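You operate a simulated robot arm through the tools that you are given. There is no shell and no other tool. Be economical: measure what you need, move in short steps, check, and stop when the job is done.

You run a simulated robot arm. Do the job below in one go: nothing can be reset, and whatever is moved stays where it is left.

Task
Switch the laptop off, pull out its two plugs and close the lid.
Fine: off before the plugs come out.

Only the result counts: the job must be done as asked and must still hold three seconds after the hand-in. Knocking over, shifting, dropping, spilling or breaking anything else fails it. Lids that push on must go on centred and level and be pressed home; caps that screw on are set level and turned clockwise until they are tight.

Robot
A 6-joint arm with a two-finger parallel gripper on a trunk, on a base that drives. Base frame: it is fixed to the floor where the robot stands at the start and does not move with it; the origin is under the middle of the robot, x ahead of it, y to its left, z up; the surface under the hand at the start is at about z = 740. Units: mm, degrees, N and s.
Its first joint turns from -166.0 to 166.0 degrees. Places, roughly: laptop lid [900, 200, 900]; power button [800, 0, 800]; power plug [700, 400, 800]; usb plug [600, 300, 800]. Payload 3.91 kg.
The TCP is the grasp point between the finger pads, 30 mm short of the fingertips. In the tool frame z runs along the fingers and y along their closing line. The gripper opens to 110 mm. The fingers are 20 mm wide and 10 mm thick; the gripper's body (48 by 112 mm) begins 55 mm behind the TCP.
Orientation is told as [roll, pitch, yaw] about the base's x, y, z axes, in that order, counted from this pose: with the fingers straight down and closing along the base's y, the tool's x points along the base's -x, its y along +y and its z along -z.

Tools
- The arm moves only by the tool play_rows. Its argument "moves" is a list of rows, each a list of 3 entries, a list of its own where there are three numbers: the gripper command, from -1 (shut) to 1 (fully open), values between in proportion, then the shift along the tool's x, y, z in units of 50 mm (1.0 is 50 mm), then the turn, a rotation vector about the tool's x, y, z in units of 4 degrees (1.0 is 4 degrees). In form: [[gripper, [dx, dy, dz], [wx, wy, wz]], ...]. A call has 1 to 8 rows; each row shifts and turns the commanded pose from where the row before left it, along the tool's axes as they then stand. A call with a number of a shift or a turn outside -1 to 1 is refused whole. Each row takes 0.2 s and may step no farther than 50 mm and 8.6 degrees from the row before; otherwise, or with a gripper value out of range, the whole call is refused. A pose out of reach is approached as far as the arm can. The call stops where the force on the tool passes 40 N (or 10 N more than at its start, if that is more) or the arm is blocked; 0.2 s more then pass. Each finger travels about 153 mm/s and halts on what it meets, pressing with about 29 N; the grip force reading is that of the motor and also rises with nothing between the fingers. The clock runs only during rows and for 0.2 s after the last one: add rows that do not move to give the fingers time. It gives the time, the measured TCP pose, the force on the tool (base axes), the opening and the grip force at its end, in the units of the frame above (readings bear some noise), with the torque about the TCP (base axes, N m) and any sound that the robot's microphone picked up, and new pictures: "show" is both (left out), scene, wrist or none.
- Cameras (640 x 400 px; columns grow to the right, rows downward): "scene" is now at [209.4, 225.3, 1368.7]; the picture's right is [-0.16, -0.99, 0.00], its down [-0.61, 0.10, -0.79] and it looks along [0.78, -0.13, -0.62] (base axes); focal length 268 px, centre (320, 200). "wrist" rides on the gripper at [72, 17, -103] in the tool frame; the picture's right is [-0.23, 0.97, 0.00], its down [-0.76, -0.18, -0.62] and it looks along [-0.61, -0.14, 0.78] (tool axes); focal length 222 px, centre (320, 200). There is no depth. A picture from a camera that has moved, and an enlarged one, comes with that camera's place and axes in the base frame and with its lens. The place of the scene camera against the robot may be out by one fixed shift of up to 12 mm in any direction.
- roll_base(legs): drives the robot by 1 to 6 legs, each [ahead, turn to the left] in mm and degrees, along the robot's own axes; the way and the turn of a leg run together, so that a leg with both is an arc; at most 1500 mm and 180 degrees a leg. The arm and the cameras ride along, it lands a little off, and it stops where it bumps. It gives what a move gives, and a new picture of the scene camera.
- pan_tilt(pan, tilt): turns the head with the scene camera to pan (to the left, within 120 degrees either way) and tilt (down, from -29 to 69), counted from straight ahead of the robot. It gives what a move gives, and a new picture of the scene camera.
- zoom(camera, box): a new picture of the part [left, top, right, bottom] of that camera's present view, enlarged. No time passes.
- sign_off(): hands the job in; it is judged then, once.

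Go step by step. Nothing tells you exact positions but the pictures and the camera data: compare them with the known pose of the tool, close in by small moves and look again before you grip or let go. The budget is 120 turns and 260 pictures, counting those below and the enlarged ones. Unless the task says otherwise, let go and move clear before handing in, and close with one line.

The tools are called after ">>>" as a command line: name --argument value ..., lists and objects as JSON in quotes. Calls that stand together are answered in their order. play_rows: Moves the arm, as the interface text tells. Its arguments: {"type":"object","properties":{"moves":{"type":"array"},"show":{"type":"string","enum":["both","scene","wrist","none"]}},"required":["moves"]} The other tools are called the same way: roll_base (legs) drives the base; pan_tilt (pan, tilt) turns the head that bears the scene camera; zoom (camera, box) takes an enlarged picture of a part of a camera's view; sign_off () hands the job in.

At the start:

```text
clock: 0.0
ee_pos: [486.2, 273.3, 1200.5]
ee_rot: [0.1, 0.0, 0.1]
ft_force: [1.1, 1.3, -0.2]
wrist_torque: [0.02, -0.01, 0.02]
width: 110.1
finger_force: 0.1
robot x, y, heading: [-1.1, -1.2, 0.0]
head pan, tilt: [-9.4, 38.1]
```

scene: 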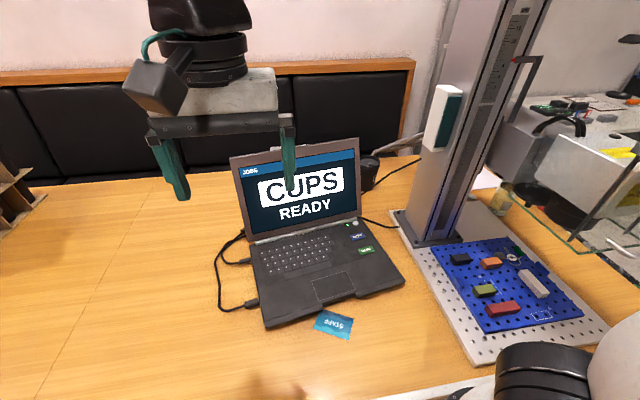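
wrist: 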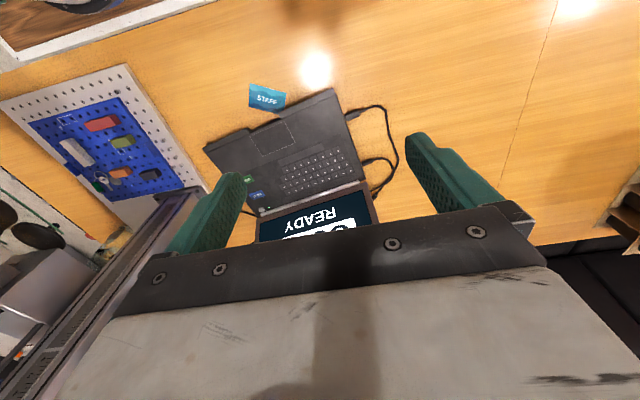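

The laptop is open on the table, with two plugs visible on its left side and a cable on its right near the hinge. I'll look closer before moving.

>>> zoom --camera "scene" --box '[200, 210, 320, 330]'

>>> zoom --camera "scene" --box '[310, 190, 430, 300]'

>>> zoom --camera "wrist" --box '[200, 80, 420, 240]'

```text
3.33 times, centred on (260, 270) of scene
camera zoom: at [209.4, 225.3, 1368.7], right [-0.16, -0.99, 0.0], down [-0.61, 0.1, -0.79], along [0.78, -0.13, -0.62], focal length 895 px, centre (520, -33)
```

zoom: 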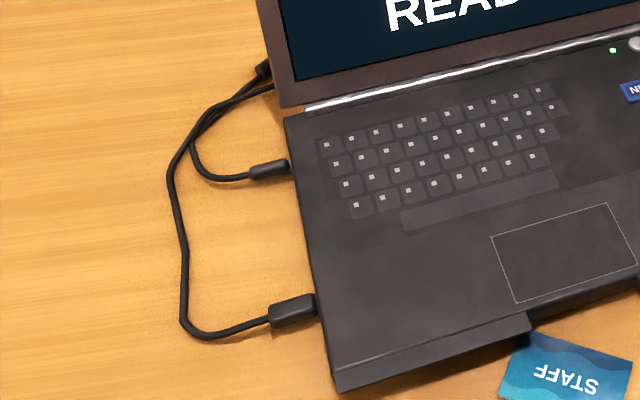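

```text
3.64 times, centred on (370, 245) of scene
camera zoom: at [209.4, 225.3, 1368.7], right [-0.16, -0.99, 0.0], down [-0.61, 0.1, -0.79], along [0.78, -0.13, -0.62], focal length 976 px, centre (138, 36)
```

zoom: 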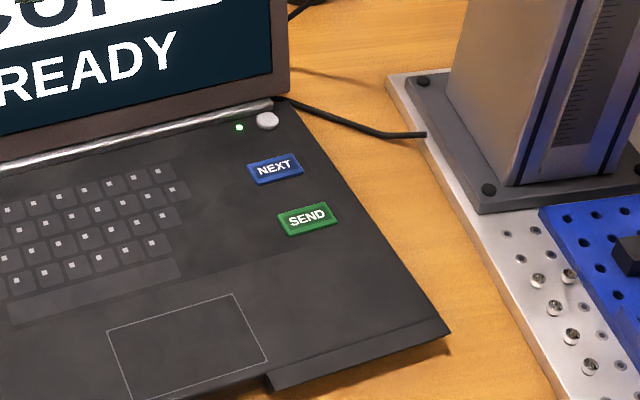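

```text
2.50 times, centred on (310, 160) of wrist
camera zoom: at [413.0, 290.9, 1304.1], right [0.23, 0.97, 0.0], down [0.76, -0.18, 0.62], along [0.61, -0.14, -0.78], focal length 555 px, centre (345, 300)
```

zoom: 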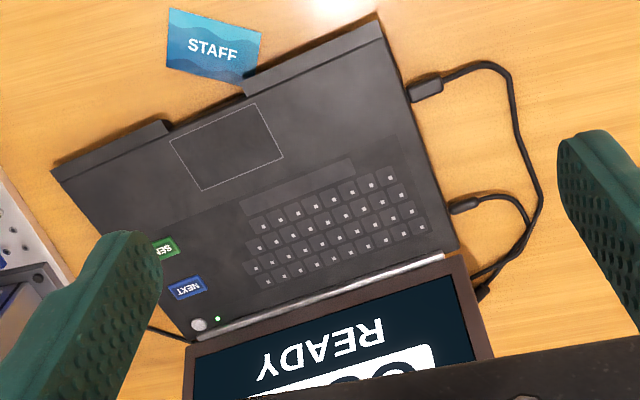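

I estimate the power button at about (826, 3, 765), the USB plug at (604, 329, 750) and the power plug at (741, 350, 750), with the laptop yawed about 9°. I'll shut the fingers and move above the button, staying high.

>>> play_rows --moves '[[-1, [-0.65, -0.52, 0.3], [0, 0, -0.275]], [-1, [-0.65, -0.52, 0.3], [0, 0, -0.275]], [-1, [-0.65, -0.52, 0.3], [0, 0, -0.275]], [-1, [-0.65, -0.52, 0.3], [0, 0, -0.275]], [-1, [-0.65, -0.45, 0.3], [0, 0, -0.275]], [-1, [-0.65, -0.45, 0.3], [0, 0, -0.275]], [-1, [-0.65, -0.4, 0.3], [0, 0, -0.275]], [-1, [-0.6, -0.4, 0.3], [0, 0, -0.275]]]'

```text
clock: 1.8
ee_pos: [753.9, 102.5, 1081.1]
ee_rot: [0.0, -0.1, 8.8]
ft_force: [-0.6, -0.1, 0.7]
wrist_torque: [-0.02, 0.0, -0.03]
width: 0.0
finger_force: 29.1
robot x, y, heading: [0.5, 0.1, -0.2]
head pan, tilt: [-9.4, 38.1]
camera scene: at [208.9, 225.3, 1368.8], right [-0.16, -0.99, 0.0], down [-0.61, 0.1, -0.79], along [0.78, -0.13, -0.62], focal length 268 px, centre (320, 200)
camera wrist: at [679.1, 107.7, 1184.3], right [0.08, 1.0, 0.0], down [0.78, -0.06, 0.62], along [0.62, -0.05, -0.78], focal length 222 px, centre (320, 200)
```

scene: 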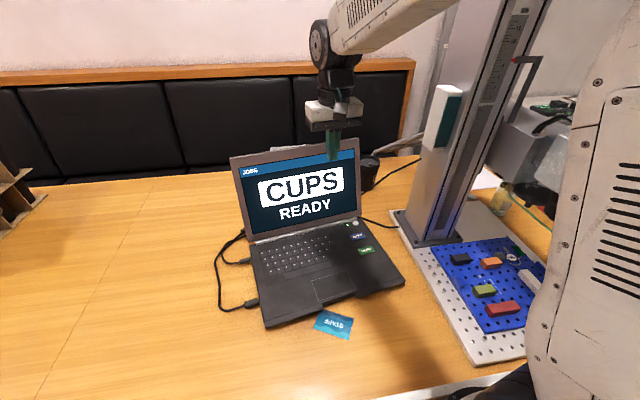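
wrist: 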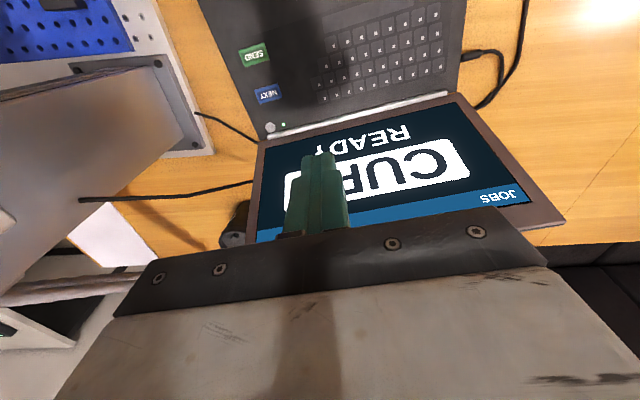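

The button position agrees at about (826, 2, 766). I'll come in above it with the fingertips around 35 mm clear.

>>> play_rows --moves '[[-1, [-0.187, -0.367, 0.8], [0, 0, 0]], [-1, [-0.187, -0.367, 0.8], [0, 0, 0]], [-1, [-0.187, -0.367, 0.8], [0, 0, 0]], [-1, [-0.187, -0.367, 0.8], [0, 0, 0]], [-1, [-0.187, -0.367, 0.9], [0, 0, 0]], [-1, [-0.187, -0.367, 0.9], [0, 0, 0]], [-1, [0, 0, 0], [0, 0, 0]]]'

```text
clock: 3.4
ee_pos: [826.0, 1.3, 832.7]
ee_rot: [0.0, -0.1, 8.8]
ft_force: [0.3, -0.1, -1.0]
wrist_torque: [0.01, -0.02, 0.02]
width: 0.0
finger_force: 29.0
robot x, y, heading: [1.0, -0.1, 0.3]
head pan, tilt: [-9.4, 38.1]
camera scene: at [209.3, 225.2, 1368.7], right [-0.16, -0.99, 0.0], down [-0.61, 0.1, -0.79], along [0.78, -0.13, -0.62], focal length 268 px, centre (320, 200)
camera wrist: at [750.5, 8.3, 935.1], right [0.08, 1.0, 0.0], down [0.78, -0.06, 0.62], along [0.62, -0.05, -0.78], focal length 222 px, centre (320, 200)
```

scene: 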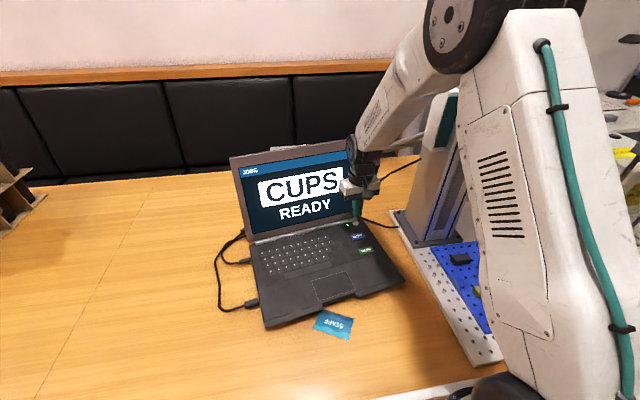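
wrist: 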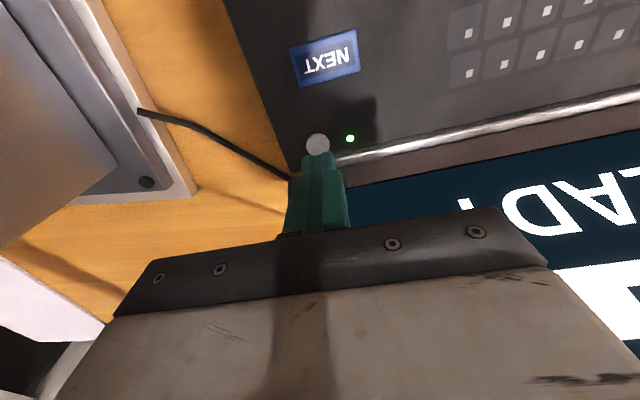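

The button lies directly under the fingertips. I'll descend slowly, checking the force.

>>> play_rows --moves '[[-1, [-0.02, 0, 0.3], [0, 0, 0]], [-1, [0, 0, 0.3], [0, 0, 0]], [-1, [0, 0, 0.04], [0, 0, 0]], [-1, [0, 0, 0.04], [0, 0, 0]], [-1, [0, 0, 0.0], [0, 0, 0]]]' --show "wrist"

```text
clock: 4.6
ee_pos: [827.3, 3.2, 797.0]
ee_rot: [0.1, 0.0, 8.9]
ft_force: [0.6, 0.2, -0.1]
wrist_torque: [-0.01, -0.02, 0.0]
width: 0.0
finger_force: 28.8
robot x, y, heading: [-2.7, -0.6, 0.1]
head pan, tilt: [-9.4, 38.1]
camera wrist: at [752.2, 8.4, 900.0], right [0.08, 1.0, 0.0], down [0.78, -0.06, 0.62], along [0.62, -0.05, -0.78], focal length 222 px, centre (320, 200)
```

wrist: 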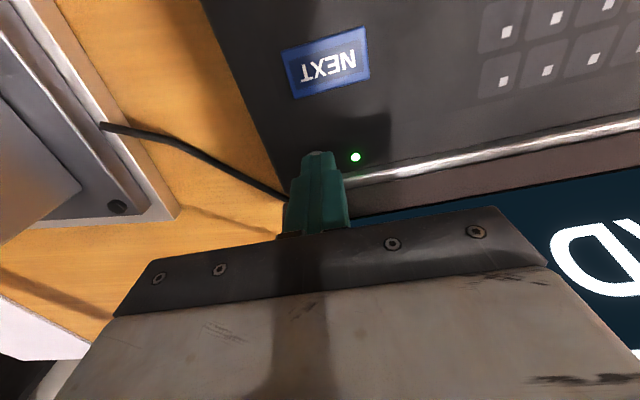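

The fingertips are just over the button with no contact yet. I'll press on in 1 mm steps.

>>> play_rows --moves '[[-1, [0, 0, 0.02], [0, 0, 0]], [-1, [0, 0, 0.02], [0, 0, 0]], [-1, [0, 0, 0.02], [0, 0, 0]], [-1, [0, 0, 0.0], [0, 0, 0]]]' --show "wrist"

```text
clock: 5.6
ee_pos: [827.9, 3.7, 796.0]
ee_rot: [0.2, 0.0, 8.8]
ft_force: [-1.1, 1.4, 3.8]
wrist_torque: [0.0, -0.23, 0.04]
width: 0.0
finger_force: 28.3
robot x, y, heading: [-0.5, 0.7, -0.1]
head pan, tilt: [-9.4, 38.1]
camera wrist: at [752.5, 8.3, 897.3], right [0.08, 1.0, 0.0], down [0.78, -0.06, 0.62], along [0.62, -0.05, -0.78], focal length 222 px, centre (320, 200)
```

wrist: 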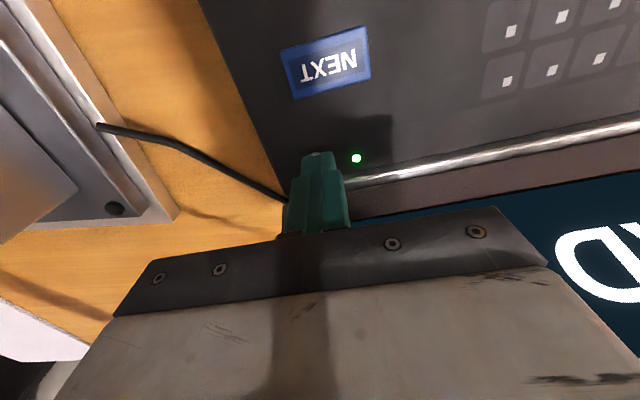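

Light contact, but there's some torque I can't explain. I'll check the scene before pressing harder.

>>> zoom --camera "scene" --box '[280, 100, 440, 260]'

```text
2.50 times, centred on (360, 180) of scene
camera zoom: at [209.2, 225.2, 1368.7], right [-0.16, -0.99, 0.0], down [-0.61, 0.1, -0.79], along [0.78, -0.13, -0.62], focal length 671 px, centre (220, 250)
```

zoom: 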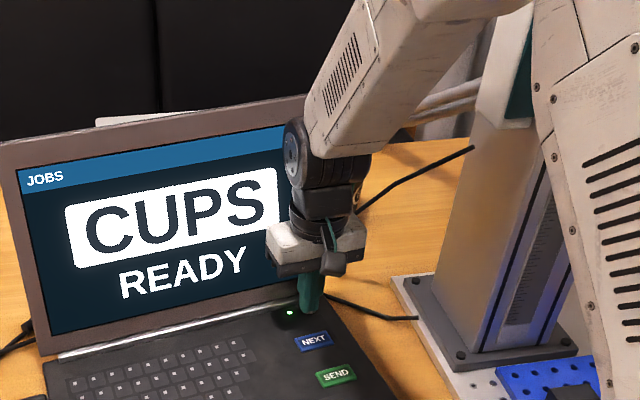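

No visible contact with the lid. I'll press a little further and see how force and torque grow.

>>> play_rows --moves '[[-1, [0, 0, 0.02], [0, 0, 0]], [-1, [0, 0, 0.02], [0, 0, 0]], [-1, [0, 0, 0.0], [0, 0, 0]]]' --show "both"

```text
clock: 6.4
ee_pos: [827.6, 3.1, 792.5]
ee_rot: [0.1, -0.1, 8.8]
ft_force: [-2.5, -2.3, 3.1]
wrist_torque: [0.01, -0.1, -0.01]
width: 0.1
finger_force: 28.8
robot x, y, heading: [-1.7, 1.7, -0.1]
head pan, tilt: [-9.4, 38.1]
heard: click
camera scene: at [209.2, 225.2, 1368.8], right [-0.16, -0.99, 0.0], down [-0.61, 0.1, -0.79], along [0.78, -0.13, -0.62], focal length 268 px, centre (320, 200)
camera wrist: at [752.6, 8.3, 895.3], right [0.08, 1.0, 0.0], down [0.78, -0.06, 0.62], along [0.62, -0.05, -0.78], focal length 222 px, centre (320, 200)
```

scene: 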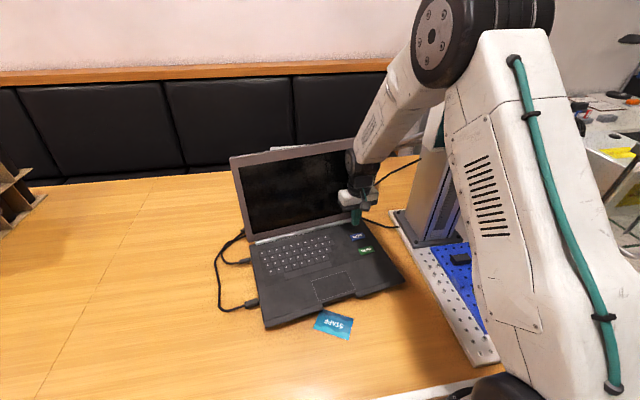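
wrist: 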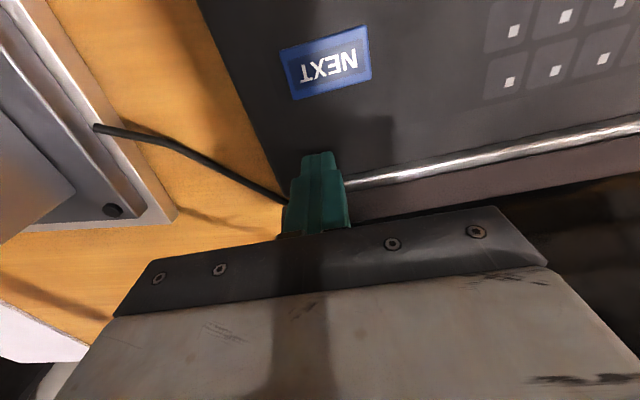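

Click heard; the screen and LED are both off. I'll raise the arm, then move toward the USB plug while turning the gripper.

>>> play_rows --moves '[[-1, [0, 0, -0.3], [0, 0, 0]], [-1, [0, 0, -0.9], [0, 0, 0]], [-1, [0, 0, -0.9], [0, 0, 0]], [-1, [0, 0, -0.9], [0, 0, 0]], [-1, [0, 0, -0.9], [0, 0, 0]]]' --show "none"

>>> play_rows --moves '[[-1, [0.428, 0.89, 0], [0, 0, 1]], [-1, [0.49, 0.858, 0], [0, 0, 1]], [-1, [0.548, 0.822, 0], [0, 0, 1]], [-1, [0.604, 0.782, 0], [0, 0, 1]], [-1, [0.658, 0.738, 0], [0, 0, 1]], [-1, [0.708, 0.69, 0], [0, 0, 1]], [-1, [0.754, 0.639, 0], [0, 0, 1]], [-1, [0.796, 0.584, 0], [0, 0, 1]]]' --show "none"

>>> play_rows --moves '[[-0.3, [0, 0, 0], [0, 0, 1]], [-0.3, [0, 0, 0], [0, 0, 1]], [-0.3, [0, 0, 0], [0, 0, 1]], [-0.3, [0, 0, 0], [0, 0, 1]], [-0.3, [0, 0, 0], [0, 0, 1]], [-0.3, [0, 0, 0], [0, 0, 1]], [-0.3, [0, 0, 0], [0, 0, 1]], [-0.3, [0, 0, 0], [0, 0, 1]]]' --show "none"

>>> play_rows --moves '[[-0.3, [0, 0, 0.4], [0, 0, 1]], [-0.3, [0, 0, 0.4], [0, 0, 1]], [-0.3, [0, 0, 0.4], [0, 0, 1]], [-0.3, [0, 0, 0.4], [0, 0, 1]], [-0.3, [0, 0, 0.4], [0, 0, 1]], [-0.3, [0, 0, 0], [0, 0, 1]], [-0.3, [0, 0, 0], [0, 0, 0.5]]]'

```text
clock: 7.6
ee_pos: [825.9, 2.1, 985.3]
ee_rot: [0.0, 0.1, 8.8]
ft_force: [0.4, 0.0, -0.6]
wrist_torque: [-0.03, 0.02, 0.01]
width: 0.0
finger_force: 29.1
robot x, y, heading: [-0.6, 1.3, 0.1]
head pan, tilt: [-9.4, 38.1]
```

```text
clock: 9.4
ee_pos: [603.0, 328.9, 982.7]
ee_rot: [0.1, 0.0, -23.3]
ft_force: [0.4, -0.5, 0.0]
wrist_torque: [0.01, 0.01, 0.0]
width: 0.1
finger_force: 28.9
robot x, y, heading: [-0.7, 0.1, 0.0]
head pan, tilt: [-9.4, 38.1]
```

```text
clock: 11.2
ee_pos: [604.8, 328.2, 987.3]
ee_rot: [0.1, 0.0, -55.3]
ft_force: [0.4, -0.1, 1.0]
wrist_torque: [-0.01, -0.02, 0.0]
width: 38.3
finger_force: 0.0
robot x, y, heading: [1.7, 0.3, -0.2]
head pan, tilt: [-9.4, 38.1]
```

```text
clock: 12.8
ee_pos: [604.3, 329.0, 887.0]
ee_rot: [0.0, 0.3, -81.2]
ft_force: [0.5, 1.6, 0.2]
wrist_torque: [0.0, 0.03, -0.01]
width: 38.5
finger_force: 0.0
robot x, y, heading: [0.7, -0.6, 0.1]
head pan, tilt: [-9.4, 38.1]
camera scene: at [209.4, 225.3, 1368.7], right [-0.16, -0.99, 0.0], down [-0.61, 0.1, -0.79], along [0.78, -0.13, -0.62], focal length 268 px, centre (320, 200)
camera wrist: at [609.3, 402.4, 989.6], right [1.0, -0.08, 0.0], down [-0.06, -0.78, 0.62], along [-0.05, -0.62, -0.78], focal length 222 px, centre (320, 200)
```

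scene: 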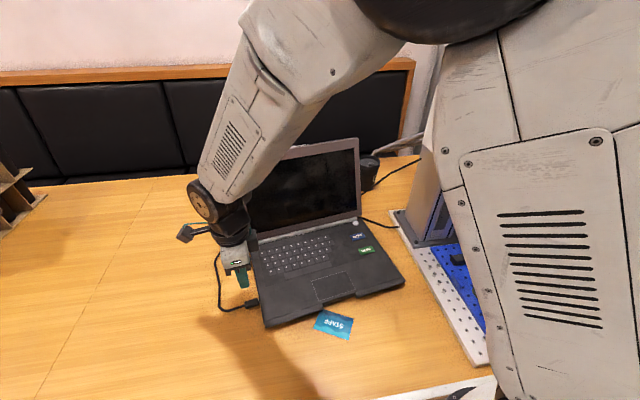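
wrist: 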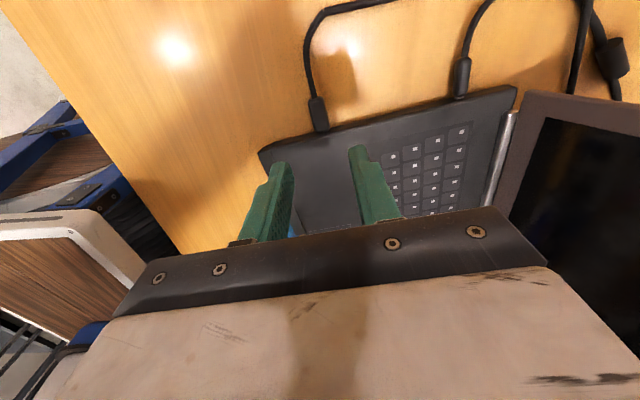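

The gripper is over the USB plug. I'll zoom in to locate the plug and its width.

>>> zoom --camera "wrist" --box '[260, 60, 380, 180]'

>>> zoom --camera "wrist" --box '[410, 20, 530, 140]'

```text
3.33 times, centred on (320, 120) of wrist
camera zoom: at [609.3, 402.4, 989.6], right [1.0, -0.08, 0.0], down [-0.06, -0.78, 0.62], along [-0.05, -0.62, -0.78], focal length 740 px, centre (320, 467)
```

zoom: 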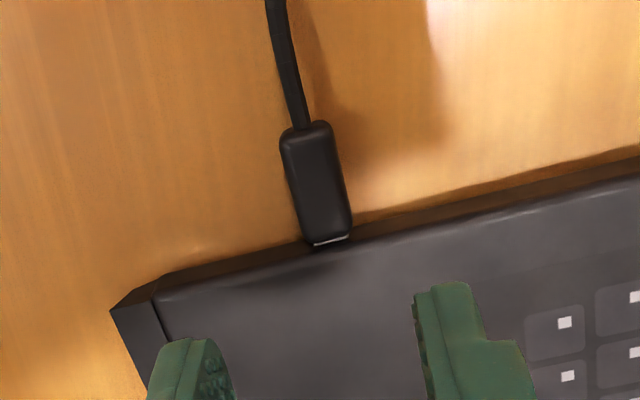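

```text
3.33 times, centred on (470, 80) of wrist
camera zoom: at [609.3, 402.4, 989.6], right [1.0, -0.08, 0.0], down [-0.06, -0.78, 0.62], along [-0.05, -0.62, -0.78], focal length 740 px, centre (-180, 600)
```

zoom: 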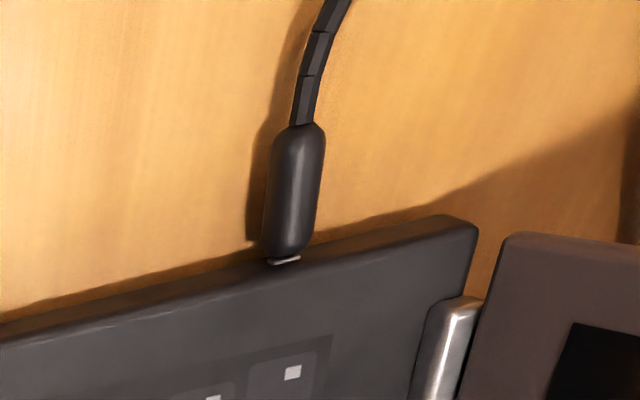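

The USB plug's centre is at about (603, 330), roughly 16 mm wide and 34 mm long. I'll descend with fingers straddling it and stop a little above for a check.

>>> play_rows --moves '[[-0.3, [0.044, -0.03, 0.6], [0, 0, 0]], [-0.3, [0, 0, 0.6], [0, 0, 0]], [-0.3, [0, 0, 0.5], [0, 0, 0]], [-0.3, [0, 0, 0], [0, 0, 0]]]' --show "wrist"

>>> zoom --camera "wrist" --box '[220, 80, 420, 240]'

```text
clock: 13.8
ee_pos: [602.7, 328.9, 799.3]
ee_rot: [0.1, 0.0, -81.2]
ft_force: [0.0, 1.2, -0.3]
wrist_torque: [0.0, -0.04, 0.0]
width: 38.7
finger_force: 0.0
robot x, y, heading: [2.4, -2.1, 0.1]
head pan, tilt: [-9.4, 38.1]
camera wrist: at [608.1, 403.4, 902.7], right [1.0, -0.08, 0.0], down [-0.06, -0.78, 0.62], along [-0.05, -0.62, -0.78], focal length 222 px, centre (320, 200)
```

wrist: 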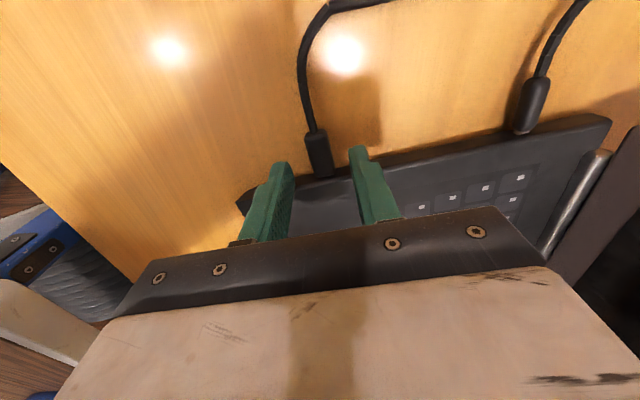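

```text
2.50 times, centred on (320, 160) of wrist
camera zoom: at [608.1, 403.4, 902.7], right [1.0, -0.08, 0.0], down [-0.06, -0.78, 0.62], along [-0.05, -0.62, -0.78], focal length 555 px, centre (320, 300)
```

zoom: 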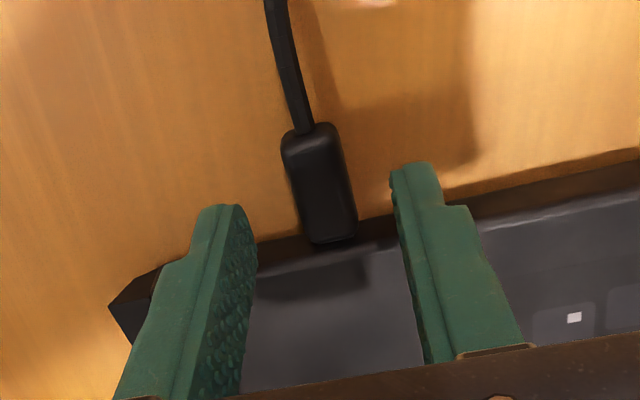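

The alignment is good, and the plug sits low with its top around z 750. I'll lower the fingertips to about 4 mm above the table.

>>> play_rows --moves '[[-0.3, [0.02, 0, 0.3], [0, 0, 0]], [-0.3, [0, 0, 0.12], [0, 0, 0]], [-0.3, [0, 0, 0.08], [0, 0, 0]], [-0.3, [0, 0, 0], [0, 0, 0]]]' --show "wrist"

>>> zoom --camera "scene" --box '[200, 210, 320, 330]'

```text
clock: 14.8
ee_pos: [603.4, 331.3, 776.2]
ee_rot: [0.0, 0.1, -81.1]
ft_force: [0.2, 0.4, -0.6]
wrist_torque: [-0.01, -0.02, 0.01]
width: 38.7
finger_force: 0.0
robot x, y, heading: [-0.3, 3.0, 0.3]
head pan, tilt: [-9.4, 38.1]
camera wrist: at [607.7, 404.9, 879.5], right [1.0, -0.08, 0.0], down [-0.06, -0.78, 0.62], along [-0.05, -0.62, -0.78], focal length 222 px, centre (320, 200)
```

wrist: 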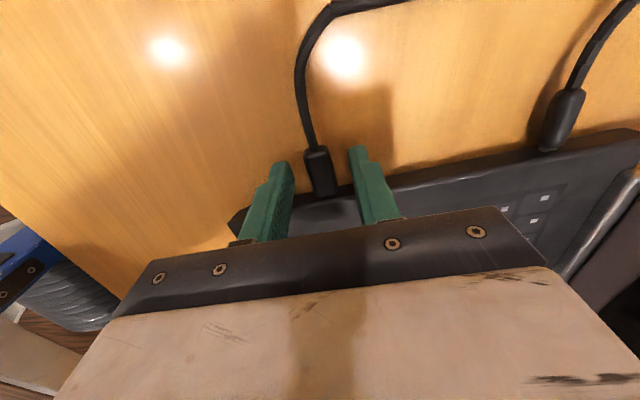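

```text
3.33 times, centred on (260, 270) of scene
camera zoom: at [209.4, 225.3, 1368.7], right [-0.16, -0.99, 0.0], down [-0.61, 0.1, -0.79], along [0.78, -0.13, -0.62], focal length 895 px, centre (520, -33)
```

zoom: 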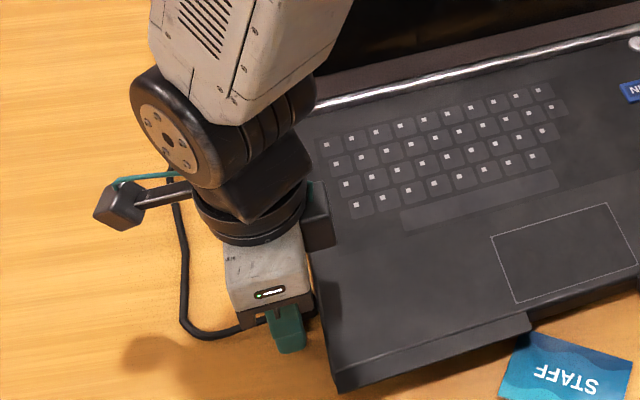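

The fingers straddle the plug near table level. Now I'll close.

>>> play_rows --moves '[[-0.7, [0, 0, 0], [0, 0, 0]], [-1, [0, 0, 0], [0, 0, 0]], [-1, [0, 0, 0], [0, 0, 0]], [-1, [0, 0, 0], [0, 0, 0]]]' --show "wrist"

```text
clock: 15.8
ee_pos: [602.0, 331.2, 777.5]
ee_rot: [0.0, 0.0, -81.2]
ft_force: [1.2, 0.1, -0.1]
wrist_torque: [-0.01, -0.02, 0.43]
width: 15.8
finger_force: 29.2
robot x, y, heading: [-2.0, 1.0, -0.3]
head pan, tilt: [-9.4, 38.1]
camera wrist: at [607.6, 404.9, 879.5], right [1.0, -0.08, 0.0], down [-0.06, -0.78, 0.62], along [-0.05, -0.62, -0.78], focal length 222 px, centre (320, 200)
```

wrist: 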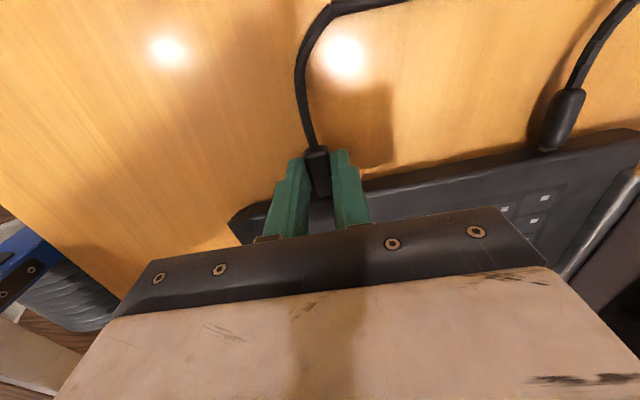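

I have a firm grip at 15.8 mm. I'll pull straight out to the laptop's left.

>>> play_rows --moves '[[-1, [0.1, 0, 0], [0, 0, 0]], [-1, [0.1, 0, 0], [0, 0, 0]], [-1, [0.1, 0, 0], [0, 0, 0]], [-1, [0.1, 0, 0], [0, 0, 0]], [-1, [0.1, 0, 0], [0, 0, 0]], [-1, [0.1, 0, 0], [0, 0, 0]], [-1, [0, 0, 0], [0, 0, 0]]]' --show "both"

```text
clock: 17.4
ee_pos: [598.2, 359.9, 776.8]
ee_rot: [0.0, 0.1, -81.1]
ft_force: [9.1, -14.2, 0.7]
wrist_torque: [-0.49, -0.23, 0.37]
width: 15.9
finger_force: 29.5
robot x, y, heading: [-1.5, -4.7, -0.2]
head pan, tilt: [-9.4, 38.1]
camera scene: at [209.9, 224.7, 1368.7], right [-0.16, -0.99, 0.0], down [-0.61, 0.1, -0.79], along [0.78, -0.13, -0.62], focal length 268 px, centre (320, 200)
camera wrist: at [602.4, 434.2, 879.7], right [1.0, -0.08, 0.0], down [-0.06, -0.78, 0.62], along [-0.05, -0.62, -0.78], focal length 222 px, centre (320, 200)
```

scene: 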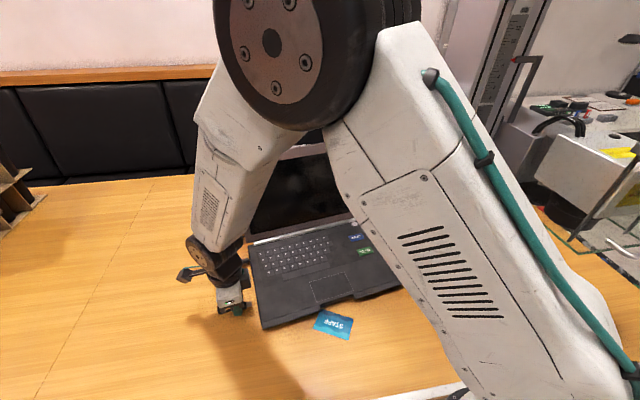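
wrist: 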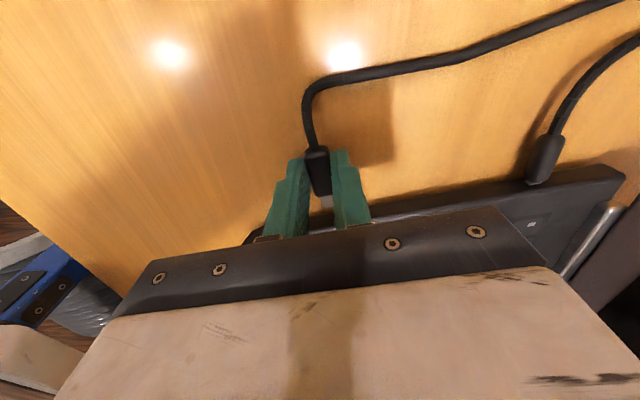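

The plug has moved about 30 mm with some force still on it. I'll check whether it's fully out or dragging something.

>>> zoom --camera "wrist" --box '[260, 120, 400, 250]'

>>> zoom --camera "scene" --box '[200, 210, 320, 330]'

>>> zoom --camera "scene" --box '[310, 190, 430, 300]'

```text
3.08 times, centred on (330, 185) of wrist
camera zoom: at [602.4, 434.2, 879.7], right [1.0, -0.08, 0.0], down [-0.06, -0.78, 0.62], along [-0.05, -0.62, -0.78], focal length 684 px, centre (289, 246)
```

zoom: 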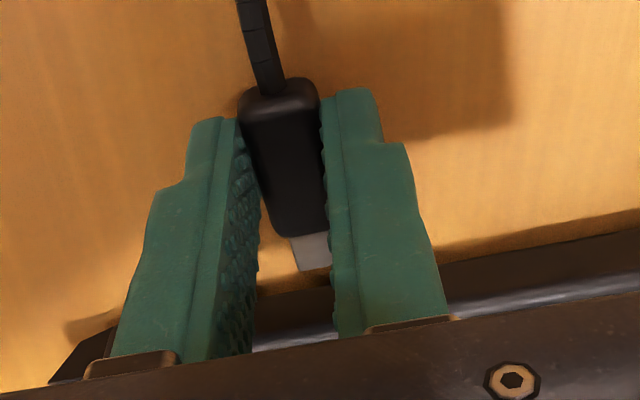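

```text
3.33 times, centred on (260, 270) of scene
camera zoom: at [209.9, 224.7, 1368.7], right [-0.16, -0.99, 0.0], down [-0.61, 0.1, -0.79], along [0.78, -0.13, -0.62], focal length 895 px, centre (520, -33)
```

zoom: 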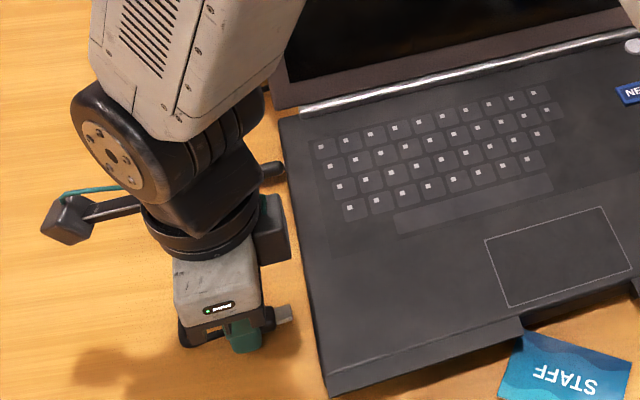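

```text
3.64 times, centred on (370, 245) of scene
camera zoom: at [209.9, 224.7, 1368.7], right [-0.16, -0.99, 0.0], down [-0.61, 0.1, -0.79], along [0.78, -0.13, -0.62], focal length 976 px, centre (138, 36)
```

zoom: 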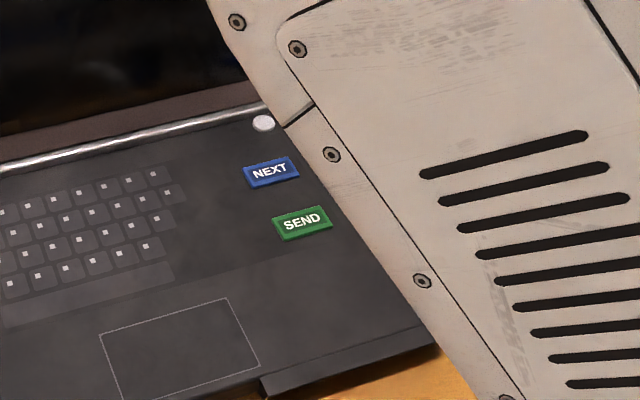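

The USB plug is out: its metal tongue is visible, and the laptop slid only a few millimetres. The cable is pulling, so I'll ease toward its source to slacken it before letting go.

>>> play_rows --moves '[[-1, [0.05, 0.12, 0], [0, 0, 0]], [-1, [0.05, 0.12, 0], [0, 0, 0]], [-1, [0.05, 0.12, 0], [0, 0, 0]], [-1, [0.05, 0.12, 0], [0, 0, 0]], [-1, [0, 0, 0], [0, 0, 0]]]' --show "wrist"

```text
clock: 18.6
ee_pos: [620.6, 375.1, 776.4]
ee_rot: [0.0, 0.2, -81.2]
ft_force: [0.4, -1.2, 0.2]
wrist_torque: [0.16, 0.06, -0.58]
width: 16.6
finger_force: 29.0
robot x, y, heading: [-3.0, -3.7, -0.1]
head pan, tilt: [-9.4, 38.1]
camera wrist: at [625.2, 448.7, 879.8], right [1.0, -0.08, 0.0], down [-0.06, -0.78, 0.62], along [-0.05, -0.62, -0.78], focal length 222 px, centre (320, 200)
```

wrist: 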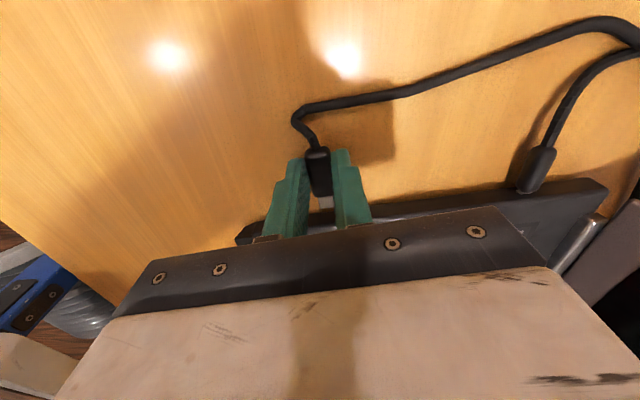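

The cable is slack now. I'll release, then rise straight up.

>>> play_rows --moves '[[-0.6, [0, 0, 0], [0, 0, 0]], [-0.3, [0, 0, 0], [0, 0, 0]], [-0.3, [0, 0, 0], [0, 0, 0]], [-0.3, [0, 0, -0.5], [0, 0, 0]], [-0.3, [0, 0, -0.9], [0, 0, 0]], [-0.3, [0, 0, -0.9], [0, 0, 0]], [-0.3, [0, 0, 0], [0, 0, 0]]]' --show "both"

```text
clock: 20.2
ee_pos: [620.1, 375.3, 893.7]
ee_rot: [0.0, -0.1, -81.3]
ft_force: [-0.3, 0.3, -0.5]
wrist_torque: [-0.01, 0.0, 0.0]
width: 38.2
finger_force: 0.0
robot x, y, heading: [-1.1, -1.3, 0.0]
head pan, tilt: [-9.4, 38.1]
camera scene: at [209.4, 225.3, 1368.7], right [-0.16, -0.99, 0.0], down [-0.61, 0.1, -0.79], along [0.78, -0.13, -0.62], focal length 268 px, centre (320, 200)
camera wrist: at [626.5, 449.7, 996.2], right [1.0, -0.08, 0.0], down [-0.06, -0.78, 0.62], along [-0.05, -0.62, -0.78], focal length 222 px, centre (320, 200)
```

scene: 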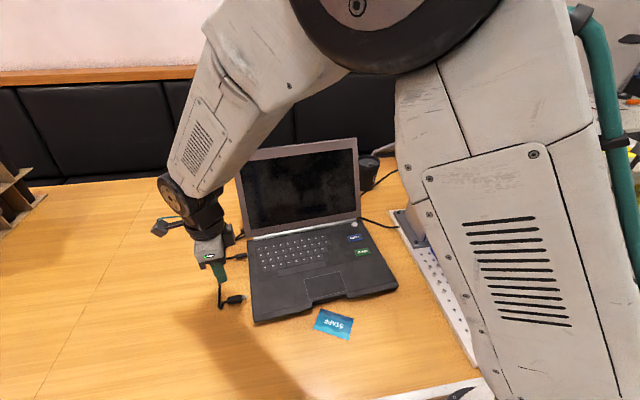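
wrist: 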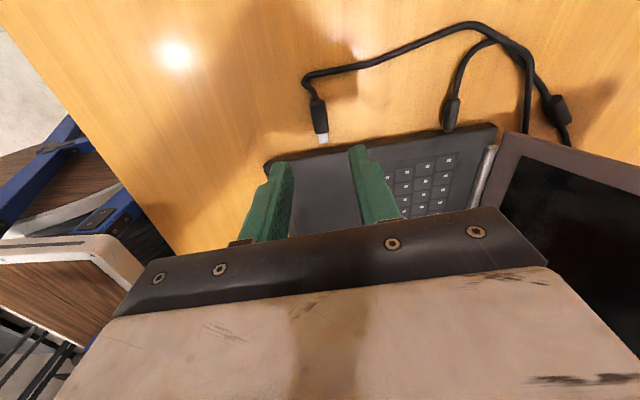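

The USB plug lies free on the table, but the laptop has turned slightly. I'll zoom to re-measure the power plug and laptop edge.

>>> zoom --camera "wrist" --box '[400, 60, 560, 180]'

>>> zoom --camera "scene" --box '[200, 210, 320, 330]'

```text
3.33 times, centred on (480, 120) of wrist
camera zoom: at [626.5, 449.7, 996.2], right [1.0, -0.08, 0.0], down [-0.06, -0.78, 0.62], along [-0.05, -0.62, -0.78], focal length 740 px, centre (-213, 467)
```

zoom: 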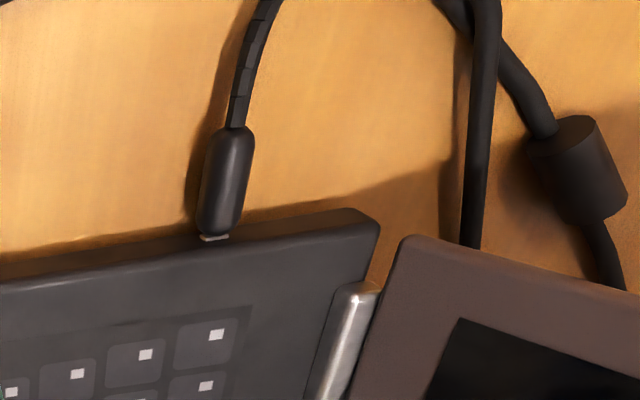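

```text
3.33 times, centred on (260, 270) of scene
camera zoom: at [209.4, 225.3, 1368.7], right [-0.16, -0.99, 0.0], down [-0.61, 0.1, -0.79], along [0.78, -0.13, -0.62], focal length 895 px, centre (520, -33)
```

zoom: 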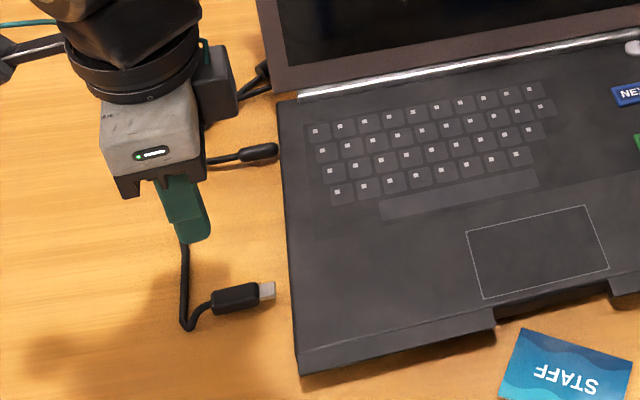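

The laptop now sits about 5° yawed, with the power plug centred near (762, 364). I'll move above it at the matching yaw.

>>> play_rows --moves '[[-0.3, [-0.16, 0.691, 0], [0, 0, 0]], [-0.3, [-0.16, 0.691, 0], [0, 0, 0]], [-0.3, [-0.16, 0.691, 0], [0, 0, 0]], [-0.35, [-0.16, 0.691, 0], [0, 0, 0.9]], [-0.4, [0, 0, 0.5], [0, 0, 0]], [-0.4, [0, 0, 0.5], [0, 0, 0]], [-0.4, [0, 0, 0], [0, 0, 0]]]' --show "both"

>>> zoom --camera "wrist" --box '[230, 70, 410, 220]'

```text
clock: 21.8
ee_pos: [760.8, 365.7, 844.2]
ee_rot: [-0.1, 0.2, -84.9]
ft_force: [-0.3, -0.3, 1.2]
wrist_torque: [0.02, -0.01, -0.03]
width: 33.3
finger_force: 0.1
robot x, y, heading: [-1.3, -0.6, -0.1]
head pan, tilt: [-9.4, 38.1]
camera scene: at [209.4, 225.2, 1368.7], right [-0.16, -0.99, 0.0], down [-0.61, 0.1, -0.79], along [0.78, -0.13, -0.62], focal length 268 px, centre (320, 200)
camera wrist: at [770.7, 438.5, 946.7], right [0.99, -0.14, 0.0], down [-0.11, -0.78, 0.62], along [-0.09, -0.62, -0.78], focal length 222 px, centre (320, 200)
```

scene: 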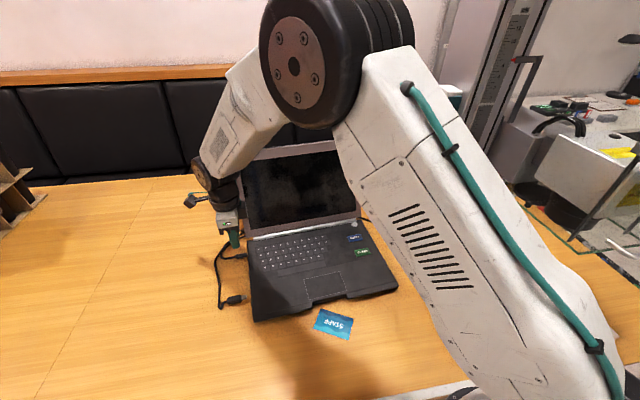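
wrist: 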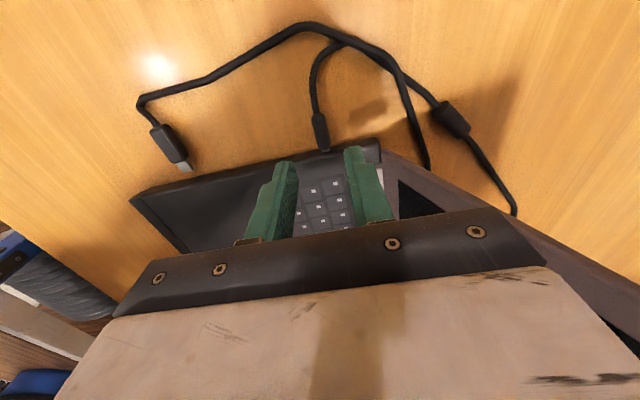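

```text
2.67 times, centred on (320, 145) of wrist
camera zoom: at [770.7, 438.5, 946.7], right [0.99, -0.14, 0.0], down [-0.11, -0.78, 0.62], along [-0.09, -0.62, -0.78], focal length 592 px, centre (320, 347)
```

zoom: 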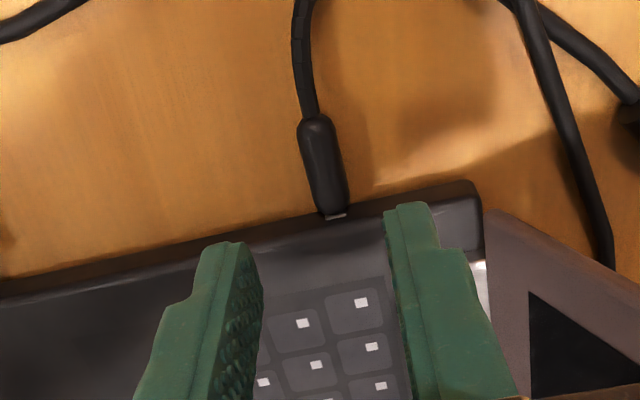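

The plug is confirmed at (762, 362, 752). I'll go down around it.

>>> play_rows --moves '[[-0.4, [-0.02, 0.03, 0.5], [0, 0, 0]], [-0.4, [0, 0, 0.5], [0, 0, 0]], [-0.4, [0, 0, 0.2], [0, 0, 0]], [-0.4, [0, 0, 0.14], [0, 0, 0]], [-0.4, [0, 0, 0], [0, 0, 0]]]' --show "none"

>>> zoom --camera "wrist" --box '[230, 70, 410, 220]'

>>> zoom --camera "scene" --box '[180, 130, 340, 290]'

```text
clock: 23.0
ee_pos: [761.6, 363.4, 776.2]
ee_rot: [0.0, 0.1, -84.9]
ft_force: [-0.3, 0.1, -0.6]
wrist_torque: [0.01, -0.03, -0.01]
width: 33.0
finger_force: 0.0
robot x, y, heading: [-2.2, 1.4, 0.2]
head pan, tilt: [-9.4, 38.1]
```

```text
2.67 times, centred on (320, 145) of wrist
camera zoom: at [772.1, 436.6, 879.0], right [0.99, -0.14, 0.0], down [-0.11, -0.78, 0.62], along [-0.09, -0.62, -0.78], focal length 592 px, centre (320, 347)
```

zoom: 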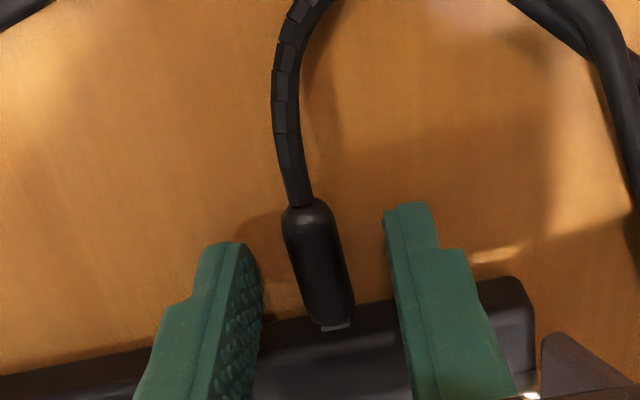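

```text
2.50 times, centred on (260, 210) of scene
camera zoom: at [209.4, 225.2, 1368.7], right [-0.16, -0.99, 0.0], down [-0.61, 0.1, -0.79], along [0.78, -0.13, -0.62], focal length 671 px, centre (470, 175)
```

zoom: 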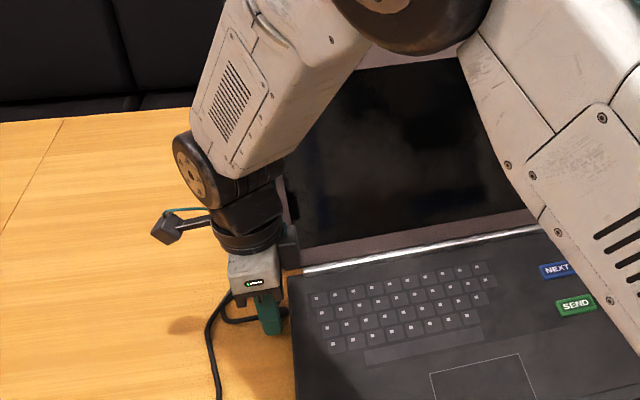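

It's centred; now I'll grip and pull it out.

>>> play_rows --moves '[[-0.8, [0, 0, 0], [0, 0, 0]], [-1, [0, 0, 0], [0, 0, 0]], [-1, [0, 0, 0], [0, 0, 0]], [-1, [0.15, 0, 0], [0, 0, 0]], [-1, [0.2, 0, 0], [0, 0, 0]], [-1, [0.2, 0, 0], [0, 0, 0]], [-1, [0, 0, 0], [0, 0, 0]]]' --show "both"

>>> zoom --camera "wrist" --box '[230, 70, 410, 220]'

>>> zoom --camera "scene" --box '[180, 200, 340, 360]'

```text
clock: 24.6
ee_pos: [760.0, 390.8, 775.3]
ee_rot: [0.0, 0.1, -84.8]
ft_force: [2.0, -13.0, 6.9]
wrist_torque: [-0.88, -0.33, 0.15]
width: 12.0
finger_force: 29.2
robot x, y, heading: [-0.3, -1.1, 0.3]
head pan, tilt: [-9.4, 38.1]
camera scene: at [209.6, 224.6, 1368.8], right [-0.17, -0.99, 0.0], down [-0.61, 0.1, -0.79], along [0.78, -0.13, -0.62], focal length 268 px, centre (320, 200)
camera wrist: at [769.9, 463.7, 878.9], right [0.99, -0.14, 0.0], down [-0.11, -0.78, 0.62], along [-0.09, -0.62, -0.78], focal length 222 px, centre (320, 200)
```

scene: 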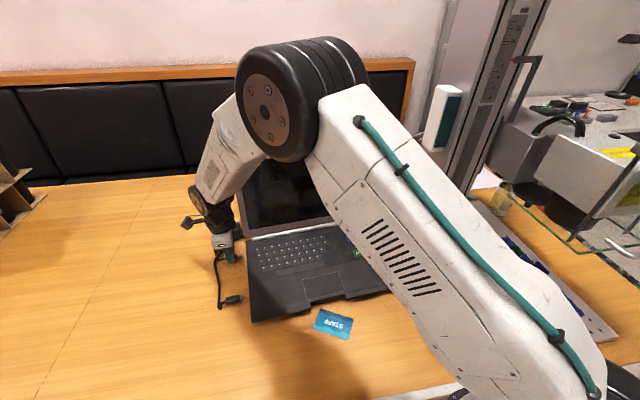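
wrist: 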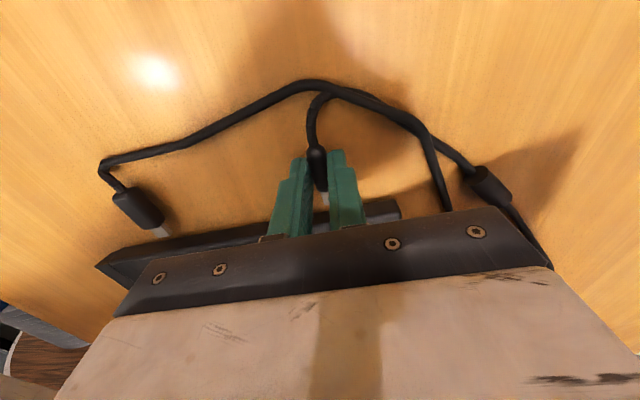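

```text
2.67 times, centred on (320, 145) of wrist
camera zoom: at [769.9, 463.7, 878.9], right [0.99, -0.14, 0.0], down [-0.11, -0.78, 0.62], along [-0.09, -0.62, -0.78], focal length 592 px, centre (320, 347)
```

zoom: 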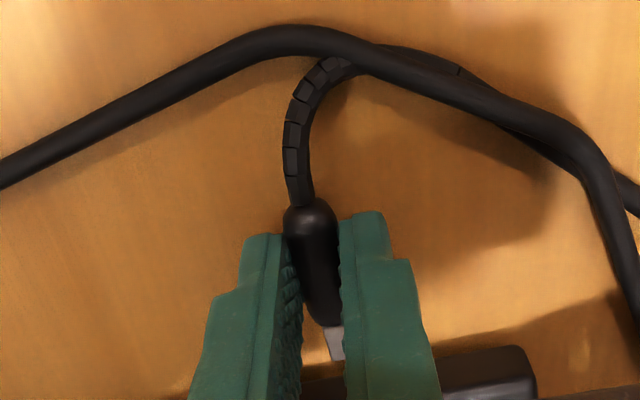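

```text
2.50 times, centred on (260, 280) of scene
camera zoom: at [209.6, 224.6, 1368.8], right [-0.17, -0.99, 0.0], down [-0.61, 0.1, -0.79], along [0.78, -0.13, -0.62], focal length 671 px, centre (470, 0)
```

zoom: 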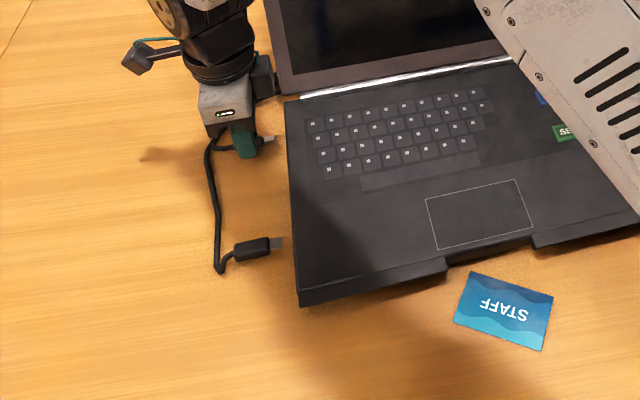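

The power plug is out too, and the laptop barely moved. As before, I'll slacken its cable slightly before letting go.

>>> play_rows --moves '[[-1, [0.05, 0.1, 0], [0, 0, 0]], [-1, [0.05, 0.1, 0], [0, 0, 0]], [-1, [0, 0, 0], [0, 0, 0]]]' --show "wrist"

```text
clock: 25.4
ee_pos: [768.6, 396.6, 776.0]
ee_rot: [0.0, 0.1, -84.8]
ft_force: [-8.9, -10.2, 8.7]
wrist_torque: [-0.32, 0.21, -0.34]
width: 11.9
finger_force: 28.5
robot x, y, heading: [0.1, -0.3, -0.2]
head pan, tilt: [-9.4, 38.1]
camera wrist: at [779.1, 469.9, 878.8], right [0.99, -0.14, 0.0], down [-0.11, -0.78, 0.62], along [-0.09, -0.62, -0.78], focal length 222 px, centre (320, 200)
```

wrist: 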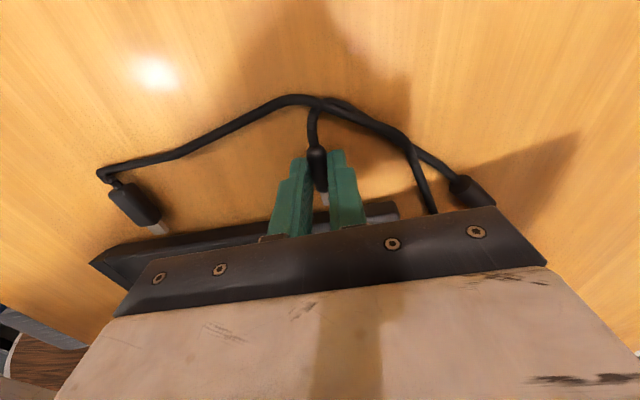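

The cable now pushes back toward the front, so I'll shift the plug forward (−x) instead to open the bend.

>>> play_rows --moves '[[-1, [0.05, -0.15, 0], [0, 0, 0]], [-1, [0.05, -0.15, 0], [0, 0, 0]], [-1, [0.05, -0.15, 0], [0, 0, 0]], [-1, [0.05, -0.15, 0], [0, 0, 0]], [-1, [0, 0, 0], [0, 0, 0]]]' --show "wrist"

```text
clock: 26.6
ee_pos: [738.0, 403.4, 776.3]
ee_rot: [0.1, 0.1, -84.9]
ft_force: [10.3, -5.5, 7.2]
wrist_torque: [-0.13, -0.21, 0.63]
width: 12.8
finger_force: 29.1
robot x, y, heading: [-2.1, 0.5, -0.2]
head pan, tilt: [-9.4, 38.1]
camera wrist: at [748.4, 477.0, 878.9], right [0.99, -0.14, 0.0], down [-0.11, -0.78, 0.62], along [-0.08, -0.62, -0.78], focal length 222 px, centre (320, 200)
```

wrist: 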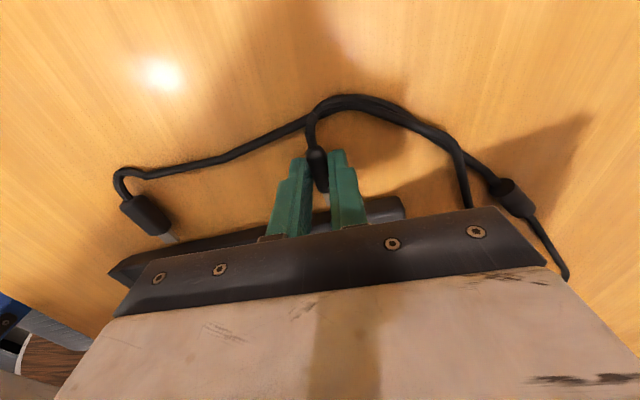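

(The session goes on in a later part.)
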